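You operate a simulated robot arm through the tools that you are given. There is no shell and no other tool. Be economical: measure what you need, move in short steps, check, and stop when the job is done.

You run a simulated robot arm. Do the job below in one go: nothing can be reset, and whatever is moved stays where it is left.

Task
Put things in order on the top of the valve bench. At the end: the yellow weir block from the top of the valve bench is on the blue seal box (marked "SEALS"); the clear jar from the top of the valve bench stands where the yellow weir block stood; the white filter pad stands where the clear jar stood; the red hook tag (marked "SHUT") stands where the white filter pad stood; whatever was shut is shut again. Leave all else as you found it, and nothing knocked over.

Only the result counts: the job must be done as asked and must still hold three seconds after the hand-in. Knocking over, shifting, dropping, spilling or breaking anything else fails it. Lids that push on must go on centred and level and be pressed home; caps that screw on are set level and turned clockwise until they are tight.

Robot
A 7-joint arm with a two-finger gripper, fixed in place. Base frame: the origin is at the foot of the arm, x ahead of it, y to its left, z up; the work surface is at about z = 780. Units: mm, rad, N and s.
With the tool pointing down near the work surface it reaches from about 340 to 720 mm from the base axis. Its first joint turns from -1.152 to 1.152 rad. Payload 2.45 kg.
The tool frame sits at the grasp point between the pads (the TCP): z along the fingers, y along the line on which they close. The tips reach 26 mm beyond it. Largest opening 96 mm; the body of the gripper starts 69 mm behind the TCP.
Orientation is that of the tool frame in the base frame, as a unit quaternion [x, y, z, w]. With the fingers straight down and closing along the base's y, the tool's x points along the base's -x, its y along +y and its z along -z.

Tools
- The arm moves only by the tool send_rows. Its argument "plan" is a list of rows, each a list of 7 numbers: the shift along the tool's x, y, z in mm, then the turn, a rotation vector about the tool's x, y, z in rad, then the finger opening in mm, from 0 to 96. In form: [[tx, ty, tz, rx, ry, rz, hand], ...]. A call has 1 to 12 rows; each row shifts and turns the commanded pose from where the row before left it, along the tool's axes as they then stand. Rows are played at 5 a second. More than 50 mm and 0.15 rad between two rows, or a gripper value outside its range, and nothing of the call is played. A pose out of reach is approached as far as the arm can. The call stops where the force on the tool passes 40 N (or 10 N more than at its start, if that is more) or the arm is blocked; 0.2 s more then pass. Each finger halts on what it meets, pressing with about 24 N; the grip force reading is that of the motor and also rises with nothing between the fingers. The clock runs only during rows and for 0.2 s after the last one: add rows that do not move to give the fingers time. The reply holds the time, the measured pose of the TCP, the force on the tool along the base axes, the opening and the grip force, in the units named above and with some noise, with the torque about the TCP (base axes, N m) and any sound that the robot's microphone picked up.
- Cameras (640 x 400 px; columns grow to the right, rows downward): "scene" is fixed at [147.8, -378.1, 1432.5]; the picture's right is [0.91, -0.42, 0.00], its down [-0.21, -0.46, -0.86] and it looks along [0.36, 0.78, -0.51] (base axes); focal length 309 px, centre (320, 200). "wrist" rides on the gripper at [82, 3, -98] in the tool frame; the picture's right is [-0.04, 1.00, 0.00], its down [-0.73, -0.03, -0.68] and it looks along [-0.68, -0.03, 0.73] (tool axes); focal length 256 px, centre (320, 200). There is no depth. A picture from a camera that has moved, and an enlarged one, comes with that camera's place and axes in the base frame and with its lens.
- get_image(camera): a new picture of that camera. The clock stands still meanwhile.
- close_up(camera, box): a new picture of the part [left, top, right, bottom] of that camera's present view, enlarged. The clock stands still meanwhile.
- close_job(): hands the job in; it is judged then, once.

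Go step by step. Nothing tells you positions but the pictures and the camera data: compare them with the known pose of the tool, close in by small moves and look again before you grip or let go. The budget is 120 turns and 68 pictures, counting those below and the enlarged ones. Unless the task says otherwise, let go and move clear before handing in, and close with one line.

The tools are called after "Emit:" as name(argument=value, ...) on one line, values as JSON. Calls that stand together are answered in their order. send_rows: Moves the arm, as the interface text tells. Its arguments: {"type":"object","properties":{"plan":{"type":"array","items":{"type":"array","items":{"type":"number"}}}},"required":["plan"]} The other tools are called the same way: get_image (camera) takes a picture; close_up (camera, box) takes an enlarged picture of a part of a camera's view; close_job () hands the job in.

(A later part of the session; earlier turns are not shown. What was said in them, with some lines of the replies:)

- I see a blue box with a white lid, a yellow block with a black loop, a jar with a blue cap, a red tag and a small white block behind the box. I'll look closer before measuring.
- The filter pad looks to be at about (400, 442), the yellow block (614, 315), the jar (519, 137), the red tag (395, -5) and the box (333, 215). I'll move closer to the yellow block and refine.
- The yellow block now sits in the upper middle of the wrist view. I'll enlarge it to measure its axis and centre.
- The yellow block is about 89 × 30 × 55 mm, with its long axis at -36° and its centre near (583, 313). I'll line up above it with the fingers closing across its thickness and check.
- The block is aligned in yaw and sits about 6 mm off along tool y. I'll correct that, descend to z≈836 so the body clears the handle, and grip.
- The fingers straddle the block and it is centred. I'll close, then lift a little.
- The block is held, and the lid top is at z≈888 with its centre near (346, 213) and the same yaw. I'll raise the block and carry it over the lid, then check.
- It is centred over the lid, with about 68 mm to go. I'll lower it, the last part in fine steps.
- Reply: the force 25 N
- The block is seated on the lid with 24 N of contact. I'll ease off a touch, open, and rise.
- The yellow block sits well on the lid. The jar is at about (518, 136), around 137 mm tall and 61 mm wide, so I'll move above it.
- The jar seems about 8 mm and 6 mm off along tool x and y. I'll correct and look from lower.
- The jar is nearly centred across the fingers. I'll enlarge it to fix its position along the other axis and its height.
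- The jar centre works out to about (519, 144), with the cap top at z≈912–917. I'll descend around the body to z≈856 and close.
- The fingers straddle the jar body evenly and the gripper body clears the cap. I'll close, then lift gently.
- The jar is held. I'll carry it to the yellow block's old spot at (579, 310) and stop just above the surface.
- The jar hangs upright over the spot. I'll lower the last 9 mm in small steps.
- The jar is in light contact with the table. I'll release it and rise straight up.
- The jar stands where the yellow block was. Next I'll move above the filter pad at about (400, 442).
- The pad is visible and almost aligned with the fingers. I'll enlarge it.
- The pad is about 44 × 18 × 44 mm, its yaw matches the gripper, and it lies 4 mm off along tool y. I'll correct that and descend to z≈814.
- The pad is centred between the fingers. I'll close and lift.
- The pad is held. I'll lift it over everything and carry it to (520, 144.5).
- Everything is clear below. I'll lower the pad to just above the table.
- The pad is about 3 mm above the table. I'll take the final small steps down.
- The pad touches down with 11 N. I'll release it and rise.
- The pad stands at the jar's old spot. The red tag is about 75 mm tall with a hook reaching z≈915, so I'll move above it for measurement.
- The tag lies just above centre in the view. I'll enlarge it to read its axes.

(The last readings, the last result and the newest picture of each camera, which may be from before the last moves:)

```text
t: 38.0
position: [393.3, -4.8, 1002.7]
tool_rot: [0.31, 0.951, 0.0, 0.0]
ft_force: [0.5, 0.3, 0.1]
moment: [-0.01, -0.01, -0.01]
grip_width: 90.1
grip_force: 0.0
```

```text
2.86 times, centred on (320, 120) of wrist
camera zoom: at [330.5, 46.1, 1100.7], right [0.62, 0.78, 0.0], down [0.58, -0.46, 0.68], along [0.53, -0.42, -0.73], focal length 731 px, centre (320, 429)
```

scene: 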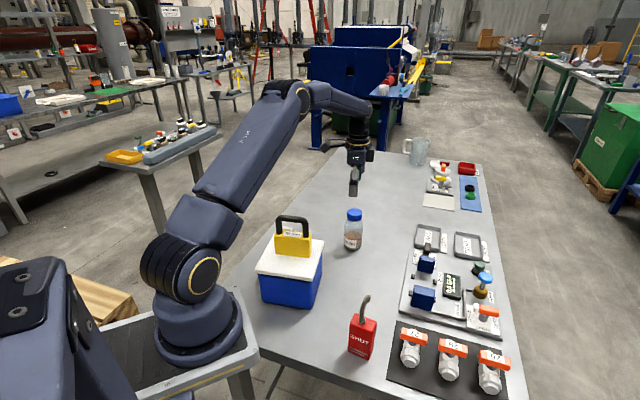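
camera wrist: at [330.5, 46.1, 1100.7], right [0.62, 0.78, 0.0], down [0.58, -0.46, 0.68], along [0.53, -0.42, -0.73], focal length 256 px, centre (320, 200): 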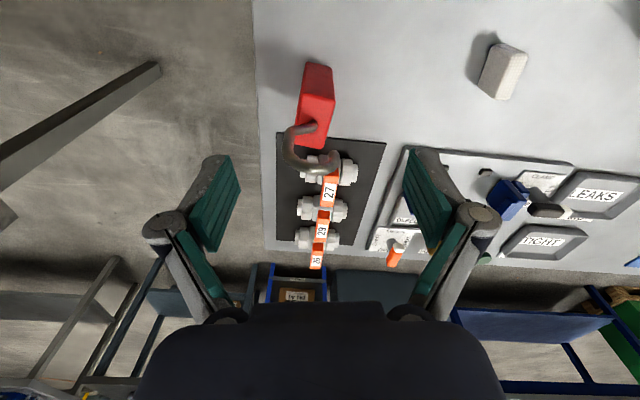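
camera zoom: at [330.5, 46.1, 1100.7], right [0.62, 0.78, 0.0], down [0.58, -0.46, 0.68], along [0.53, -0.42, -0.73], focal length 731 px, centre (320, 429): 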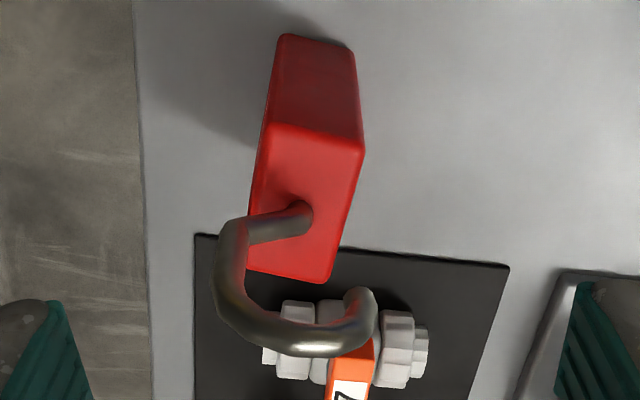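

The tag is about 49 × 29 mm in footprint, with its top at z≈880, its hook top at z≈950 and its centre near (411, -27). The hook bulges across the thin direction, so I'll grip along the long axis and turn the tool -1.36 rad.

Emit:
send_rows(plan=[[-28, -7.6, 0, 0, 0, 0, 96], [0, 0, 0, 0, 0, -0.136, 96], [0, 0, 0, 0, 0, -0.136, 96], [0, 0, 0, 0, 0, -0.136, 96], [0, 0, 0, 0, 0, -0.136, 96], [0, 0, 0, 0, 0, -0.136, 96], [0, 0, 0, 0, 0, -0.136, 96], [0, 0, 0, 0, 0, -0.136, 96], [0, 0, 0, 0, 0, -0.136, 96], [0, 0, 0, 0, 0, -0.136, 96], [0, 0, 0, 0, 0, -0.136, 96], [0, 0, 0, 0, 0, 0, 96]])

Emit:
get_image(camera="wrist")

Emit:
close_up(camera="wrist", box=[240, 0, 400, 180])

Emit:
close_up(camera="scene", box=[310, 240, 450, 370])

```text
t: 40.6
position: [412.2, -27.1, 1003.3]
tool_rot: [-0.358, 0.934, 0.0, 0.001]
ft_force: [0.8, 0.1, -0.4]
moment: [-0.01, 0.03, 0.01]
grip_width: 96.0
grip_force: 0.0
```

```text
26 pictures are left
camera wrist: at [350.1, -77.9, 1101.7], right [-0.64, 0.77, 0.0], down [0.57, 0.47, 0.68], along [0.52, 0.43, -0.73], focal length 256 px, centre (320, 200)
```

wrist: 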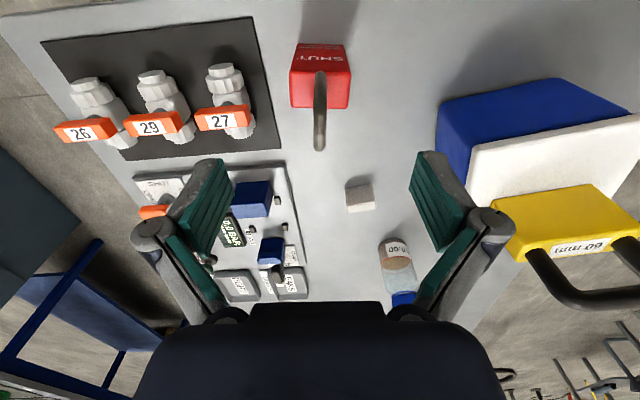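

```text
2.22 times, centred on (320, 90) of wrist
camera zoom: at [350.1, -77.9, 1101.7], right [-0.64, 0.77, 0.0], down [0.57, 0.47, 0.68], along [0.52, 0.43, -0.73], focal length 569 px, centre (320, 444)
```

zoom: 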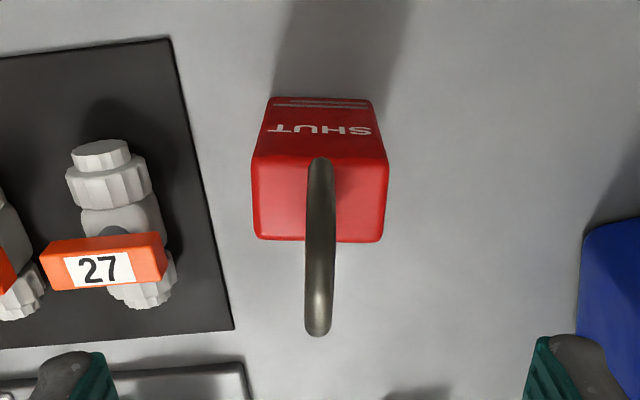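

```text
3.08 times, centred on (380, 305) of scene
camera zoom: at [147.8, -378.1, 1432.5], right [0.91, -0.42, 0.0], down [-0.21, -0.46, -0.86], along [0.36, 0.78, -0.51], focal length 950 px, centre (135, -123)
```

zoom: 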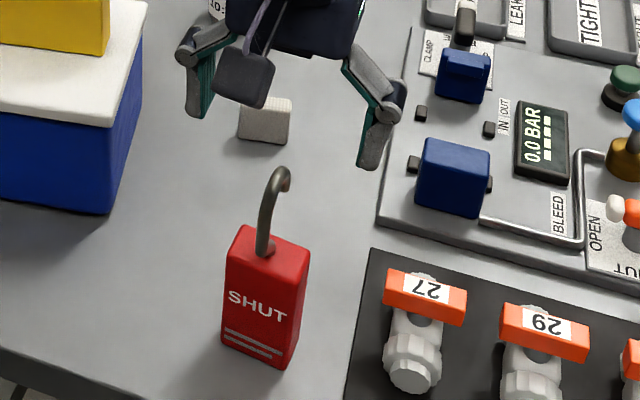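

The fingers now line up with the tag's long axis, and the tag is 2–3 mm off along tool x. I'll descend vertically to about z=897 and check clearance to the hook.

Emit:
send_rows(plan=[[2.5, 0, 30, 0, 0, 0, 84], [0, 0, 35, 0, 0, 0, 84], [0, 0, 25, 0, 0, 0, 84], [0, 0, 10, 0, 0, 0, 84], [0, 0, 6, 0, 0, 0, 84], [0, 0, 0, 0, 0, 0, 84]])

Emit:
close_up(camera="scene", box=[310, 250, 430, 370])

Emit:
get_image(camera="wrist")

```text
t: 42.0
position: [408.7, -28.7, 897.4]
tool_rot: [-0.356, 0.934, 0.0, 0.0]
ft_force: [0.4, 0.6, 0.7]
moment: [-0.04, -0.02, 0.01]
grip_width: 84.0
grip_force: 0.1
```

```text
3.33 times, centred on (370, 310) of scene
camera zoom: at [147.8, -378.1, 1432.5], right [0.91, -0.42, 0.0], down [-0.21, -0.46, -0.86], along [0.36, 0.78, -0.51], focal length 1029 px, centre (153, -167)
```

zoom: 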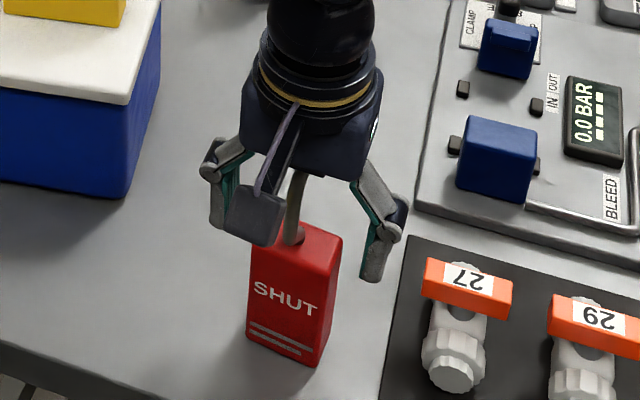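

```text
22 pictures are left
camera wrist: at [347.2, -80.1, 995.4], right [-0.64, 0.77, 0.0], down [0.57, 0.47, 0.68], along [0.52, 0.43, -0.73], focal length 256 px, centre (320, 200)
```

wrist: 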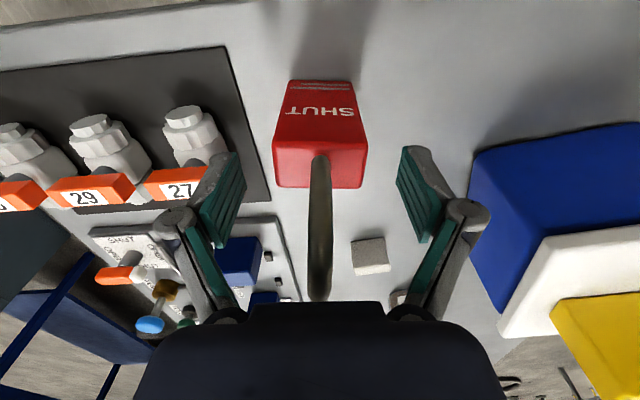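

The hook clears the gripper body by roughly 9 mm. I'll go down 6 mm more and close on the tag's ends.

Emit:
send_rows(plan=[[0, 0, 3, 0, 0, 0, 84], [0, 0, 3, 0, 0, 0, 84], [0, 0, 0, 0, 0, 0, 84]])

Emit:
close_up(camera="scene", box=[335, 265, 405, 335])

```text
t: 42.8
position: [409.8, -27.4, 890.1]
tool_rot: [-0.356, 0.934, 0.0, 0.0]
ft_force: [0.1, -0.7, 0.3]
moment: [-0.02, -0.01, 0.04]
grip_width: 83.9
grip_force: 0.0
```

```text
5.71 times, centred on (370, 300) of scene
camera zoom: at [147.8, -378.1, 1432.5], right [0.91, -0.42, 0.0], down [-0.21, -0.46, -0.86], along [0.36, 0.78, -0.51], focal length 1764 px, centre (34, -371)
```

zoom: 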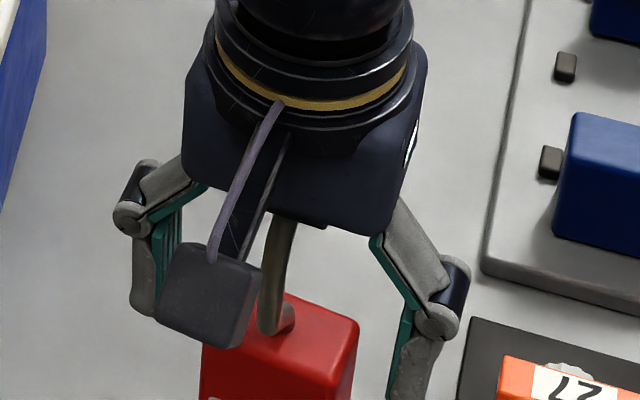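

There is no contact with the hook. I'll close and look.

Emit:
send_rows(plan=[[0, 0, 0, 0, 0, 0, 65], [0, 0, 0, 0, 0, 0, 52], [0, 0, 0, 0, 0, 0, 46], [0, 0, 0, 0, 0, 0, 42], [0, 0, 0, 0, 0, 0, 40], [0, 0, 0, 0, 0, 0, 40], [0, 0, 0, 0, 0, 0, 40]])

Emit:
get_image(camera="wrist")

```text
t: 44.4
position: [409.1, -28.1, 891.0]
tool_rot: [-0.357, 0.934, -0.001, -0.001]
ft_force: [0.4, 0.2, 4.8]
moment: [-0.09, -0.03, -0.05]
grip_width: 51.4
grip_force: 23.9
```

```text
20 pictures are left
camera wrist: at [347.8, -79.3, 989.5], right [-0.64, 0.77, 0.0], down [0.57, 0.47, 0.68], along [0.52, 0.43, -0.73], focal length 256 px, centre (320, 200)
```

wrist: 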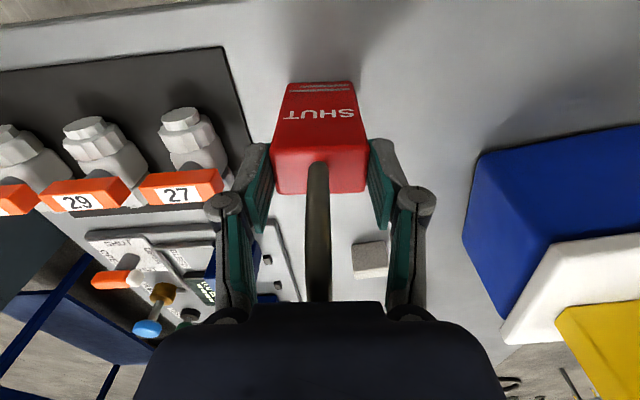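

The pads hold the ends of the tag. I'll lift it a little and check that it stays put.

Emit:
send_rows(plan=[[0, 0, -3, 0, 0, 0, 38], [0, 0, -5, 0, 0, 0, 38], [0, 0, -5, 0, 0, 0, 38], [0, 0, 0, 0, 0, 0, 38], [0, 0, 0, 0, 0, 0, 38]])

Emit:
get_image(camera="wrist")

Emit:
close_up(camera="scene", box=[310, 250, 430, 370])

```text
t: 45.6
position: [410.7, -28.2, 904.6]
tool_rot: [-0.356, 0.934, 0.0, 0.0]
ft_force: [-0.3, 1.1, -0.5]
moment: [0.01, -0.03, -0.01]
grip_width: 51.7
grip_force: 24.1
```

```text
19 pictures are left
camera wrist: at [348.6, -79.6, 1002.6], right [-0.64, 0.77, 0.0], down [0.57, 0.47, 0.68], along [0.52, 0.43, -0.73], focal length 256 px, centre (320, 200)
```

wrist: 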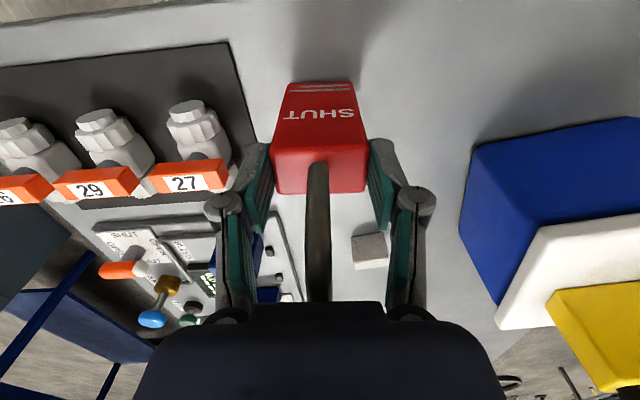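

```text
3.33 times, centred on (370, 310) of scene
camera zoom: at [147.8, -378.1, 1432.5], right [0.91, -0.42, 0.0], down [-0.21, -0.46, -0.86], along [0.36, 0.78, -0.51], focal length 1029 px, centre (153, -167)
```

zoom: 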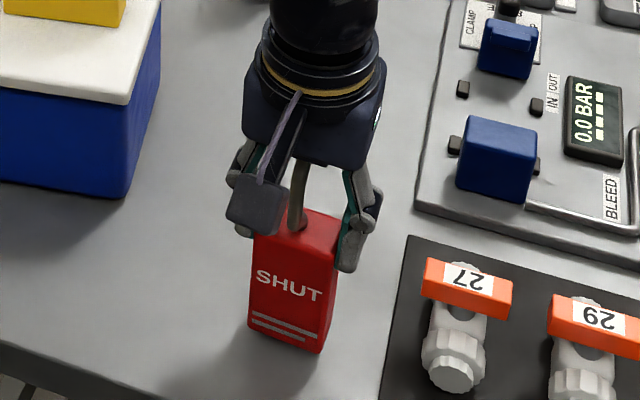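

The tag is held level. I'll lift it to TCP z≈1060 and go around the yellow block via (480, 200).

Emit:
send_rows(plan=[[0, 0, -39, 0, 0, 0, 38], [0, 0, -39, 0, 0, 0, 38], [0, 0, -39, 0, 0, 0, 38], [0, 0, -39, 0, 0, 0, 38], [-34, 20.6, 0, 0, 0, 0, 38], [-34, 20.6, 0, 0, 0, 0, 38], [-34, 20.6, 0, 0, 0, 0, 38], [-34, 20.6, 0, 0, 0, 0, 38], [-34, 20.6, 0, 0, 0, 0, 38], [-34, 20.6, 0, 0, 0, 0, 38], [0, 0, 0, 0, 0, 0, 38]])

Emit:
get_image(camera="scene")

```text
t: 48.0
position: [481.0, 202.3, 1060.4]
tool_rot: [-0.357, 0.934, -0.001, 0.0]
ft_force: [0.3, -0.3, -1.3]
moment: [-0.05, -0.01, 0.02]
grip_width: 51.5
grip_force: 24.1
```

```text
17 pictures are left
```

scene: 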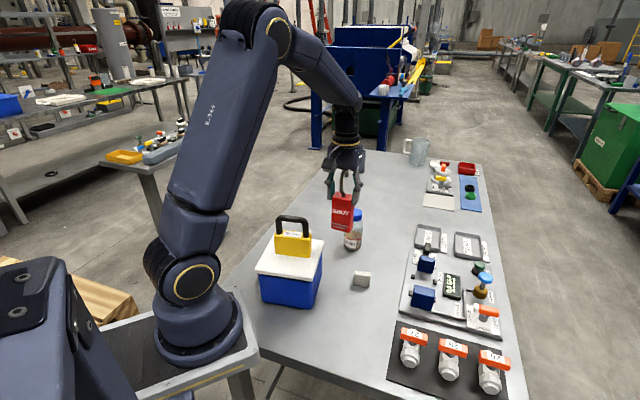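

The tag is safely held. I'll carry it on to above the pad's old spot at (396.5, 438) and begin lowering.

Emit:
send_rows(plan=[[-15.7, 38.6, 0, 0, 0, 0, 38], [-15.7, 38.6, 0, 0, 0, 0, 38], [-15.7, 38.6, 0, 0, 0, 0, 38], [-15.7, 38.6, 0, 0, 0, 0, 38], [-15.7, 38.6, 0, 0, 0, 0, 38], [-15.7, 38.6, 0, 0, 0, 0, 38], [0, 0, 0, 0, 0, 0, 38], [0, 0, 40, 0, 0, 0, 38], [0, 0, 40, 0, 0, 0, 38], [0, 0, 0, 0, 0, 0, 38]])

Emit:
get_image(camera="wrist")

Emit:
get_image(camera="scene")

```text
t: 50.2
position: [394.7, 432.7, 977.3]
tool_rot: [-0.356, 0.934, 0.0, 0.0]
ft_force: [0.2, 0.2, -0.9]
moment: [0.01, -0.02, -0.02]
grip_width: 51.3
grip_force: 23.9
```

```text
16 pictures are left
camera wrist: at [332.9, 382.5, 1075.7], right [-0.64, 0.77, 0.0], down [0.57, 0.47, 0.68], along [0.52, 0.43, -0.73], focal length 256 px, centre (320, 200)
```

wrist: 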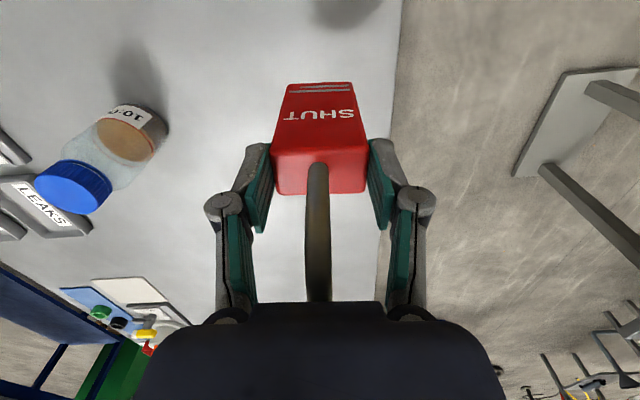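

```text
15 pictures are left
```

scene: 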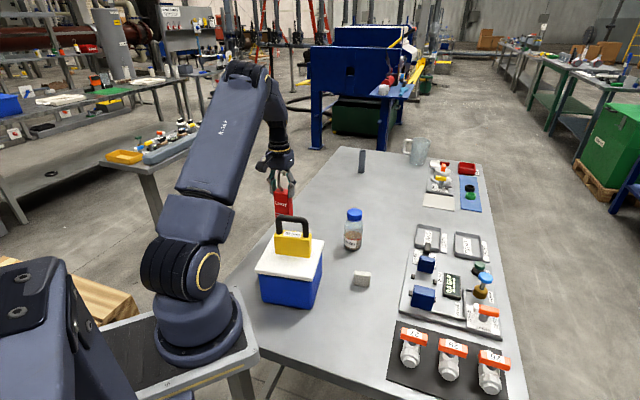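

I'm about 5 mm short, so I'll correct that and lower to a few mm above the table.

Emit:
send_rows(plan=[[-4, 2.5, 20, 0, 0, 0, 38], [0, 0, 30, 0, 0, 0, 38], [0, 0, 22, 0, 0, 0, 38], [0, 0, 7, 0, 0, 0, 38], [0, 0, 0, 0, 0, 0, 38], [0, 0, 0, 0, 0, 0, 38]])

Emit:
get_image(camera="wrist")

```text
t: 51.6
position: [397.2, 438.4, 899.9]
tool_rot: [-0.356, 0.934, 0.0, 0.0]
ft_force: [-0.5, -0.2, -0.8]
moment: [0.02, 0.0, 0.01]
grip_width: 51.7
grip_force: 23.7
```

```text
14 pictures are left
camera wrist: at [335.6, 387.7, 998.3], right [-0.64, 0.77, 0.0], down [0.57, 0.47, 0.68], along [0.52, 0.43, -0.73], focal length 256 px, centre (320, 200)
```

wrist: 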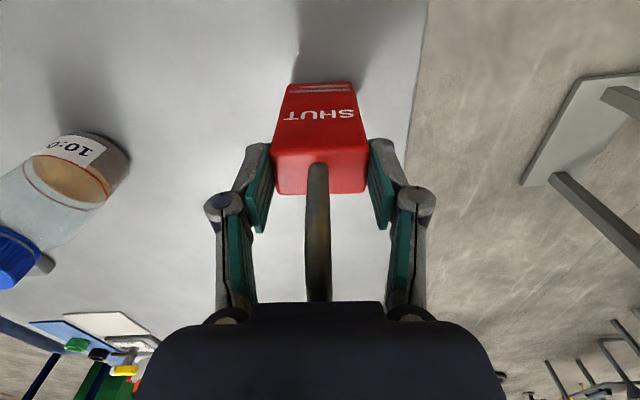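

The tag is over the spot, about 9 mm up. I'll lower it in fine steps until it touches.

Emit:
send_rows(plan=[[0, 0, 4, 0, 0, 0, 38], [0, 0, 2, 0, 0, 0, 38], [0, 0, 1.5, 0, 0, 0, 38], [0, 0, 0, 0, 0, 0, 38]])

```text
t: 52.6
position: [396.6, 439.5, 893.4]
tool_rot: [-0.357, 0.934, 0.0, 0.0]
ft_force: [0.5, 0.2, -0.4]
moment: [0.02, 0.0, -0.02]
grip_width: 51.5
grip_force: 24.2
```

Emit:
send_rows(plan=[[0, 0, 1.2, 0, 0, 0, 38], [0, 0, 1, 0, 0, 0, 38], [0, 0, 0, 0, 0, 0, 38]])

```text
t: 53.4
position: [396.8, 438.8, 892.7]
tool_rot: [-0.358, 0.934, 0.0, -0.001]
ft_force: [0.5, 0.1, -1.0]
moment: [0.0, 0.01, -0.03]
grip_width: 51.6
grip_force: 23.9
```

There is no contact yet. I'll continue in small steps.

Emit:
send_rows(plan=[[0, 0, 1, 0, 0, 0, 38], [0, 0, 1, 0, 0, 0, 38], [0, 0, 0, 0, 0, 0, 38]])

```text
t: 54.2
position: [397.2, 438.8, 891.4]
tool_rot: [-0.357, 0.934, 0.001, 0.001]
ft_force: [-1.8, -1.9, 15.3]
moment: [-0.26, 0.1, 0.01]
grip_width: 51.4
grip_force: 23.8
```

The tag is in contact with 15 N. I'll release it and rise straight up clear of the hook.

Emit:
send_rows(plan=[[0, 0, -0.5, 0, 0, 0, 54], [0, 0, 0, 0, 0, 0, 66], [0, 0, 0, 0, 0, 0, 84], [0, 0, 0, 0, 0, 0, 84], [0, 0, -20, 0, 0, 0, 84], [0, 0, -40, 0, 0, 0, 84], [0, 0, -45, 0, 0, 0, 84], [0, 0, -45, 0, 0, 0, 84], [0, 0, -45, 0, 0, 0, 84], [0, 0, 0, 0, 0, 0, 84]])

Emit:
get_image(camera="wrist")

Emit:
get_image(camera="scene")

Emit:
close_up(camera="scene", box=[240, 180, 400, 310])

```text
t: 56.4
position: [398.1, 439.7, 1085.9]
tool_rot: [-0.357, 0.934, 0.0, 0.0]
ft_force: [-0.1, -0.1, 1.2]
moment: [-0.01, 0.0, 0.04]
grip_width: 84.1
grip_force: 0.1
```

```text
13 pictures are left
camera wrist: at [335.5, 387.8, 1184.7], right [-0.64, 0.77, 0.0], down [0.57, 0.47, 0.68], along [0.52, 0.43, -0.73], focal length 256 px, centre (320, 200)
```

wrist: 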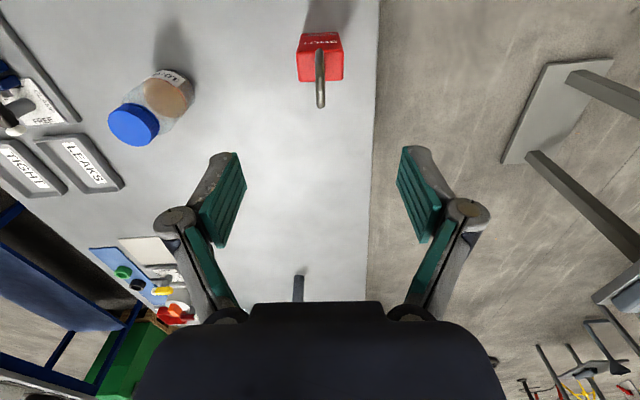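

```text
12 pictures are left
```

scene: 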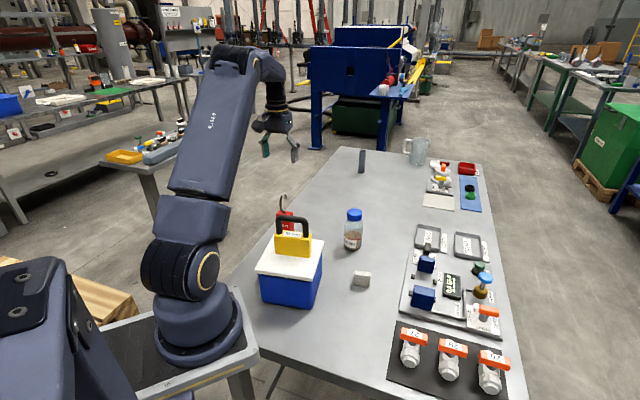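

```text
3.08 times, centred on (320, 245) of scene
camera zoom: at [147.8, -378.1, 1432.5], right [0.91, -0.42, 0.0], down [-0.21, -0.46, -0.86], along [0.36, 0.78, -0.51], focal length 950 px, centre (320, 62)
```

zoom: 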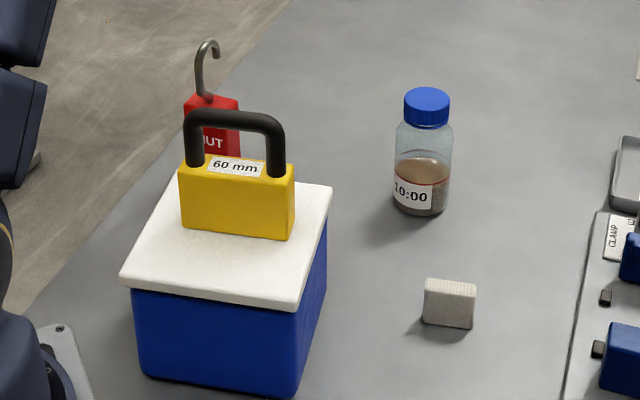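

Everything stands upright and in place: the yellow block on the box lid, and the jar, pad and tag each in their new spots. The arm is clear, so I'll hand in.

Emit:
close_job()

```text
The job is handed in.
```

The job is handed in: the yellow weir block is on the SEALS box, the clear jar is at the block's old spot, the filter pad at the jar's, and the SHUT tag at the pad's. I never opened the box lid or the jar cap, and the last pictures show both still in place and nothing knocked over.
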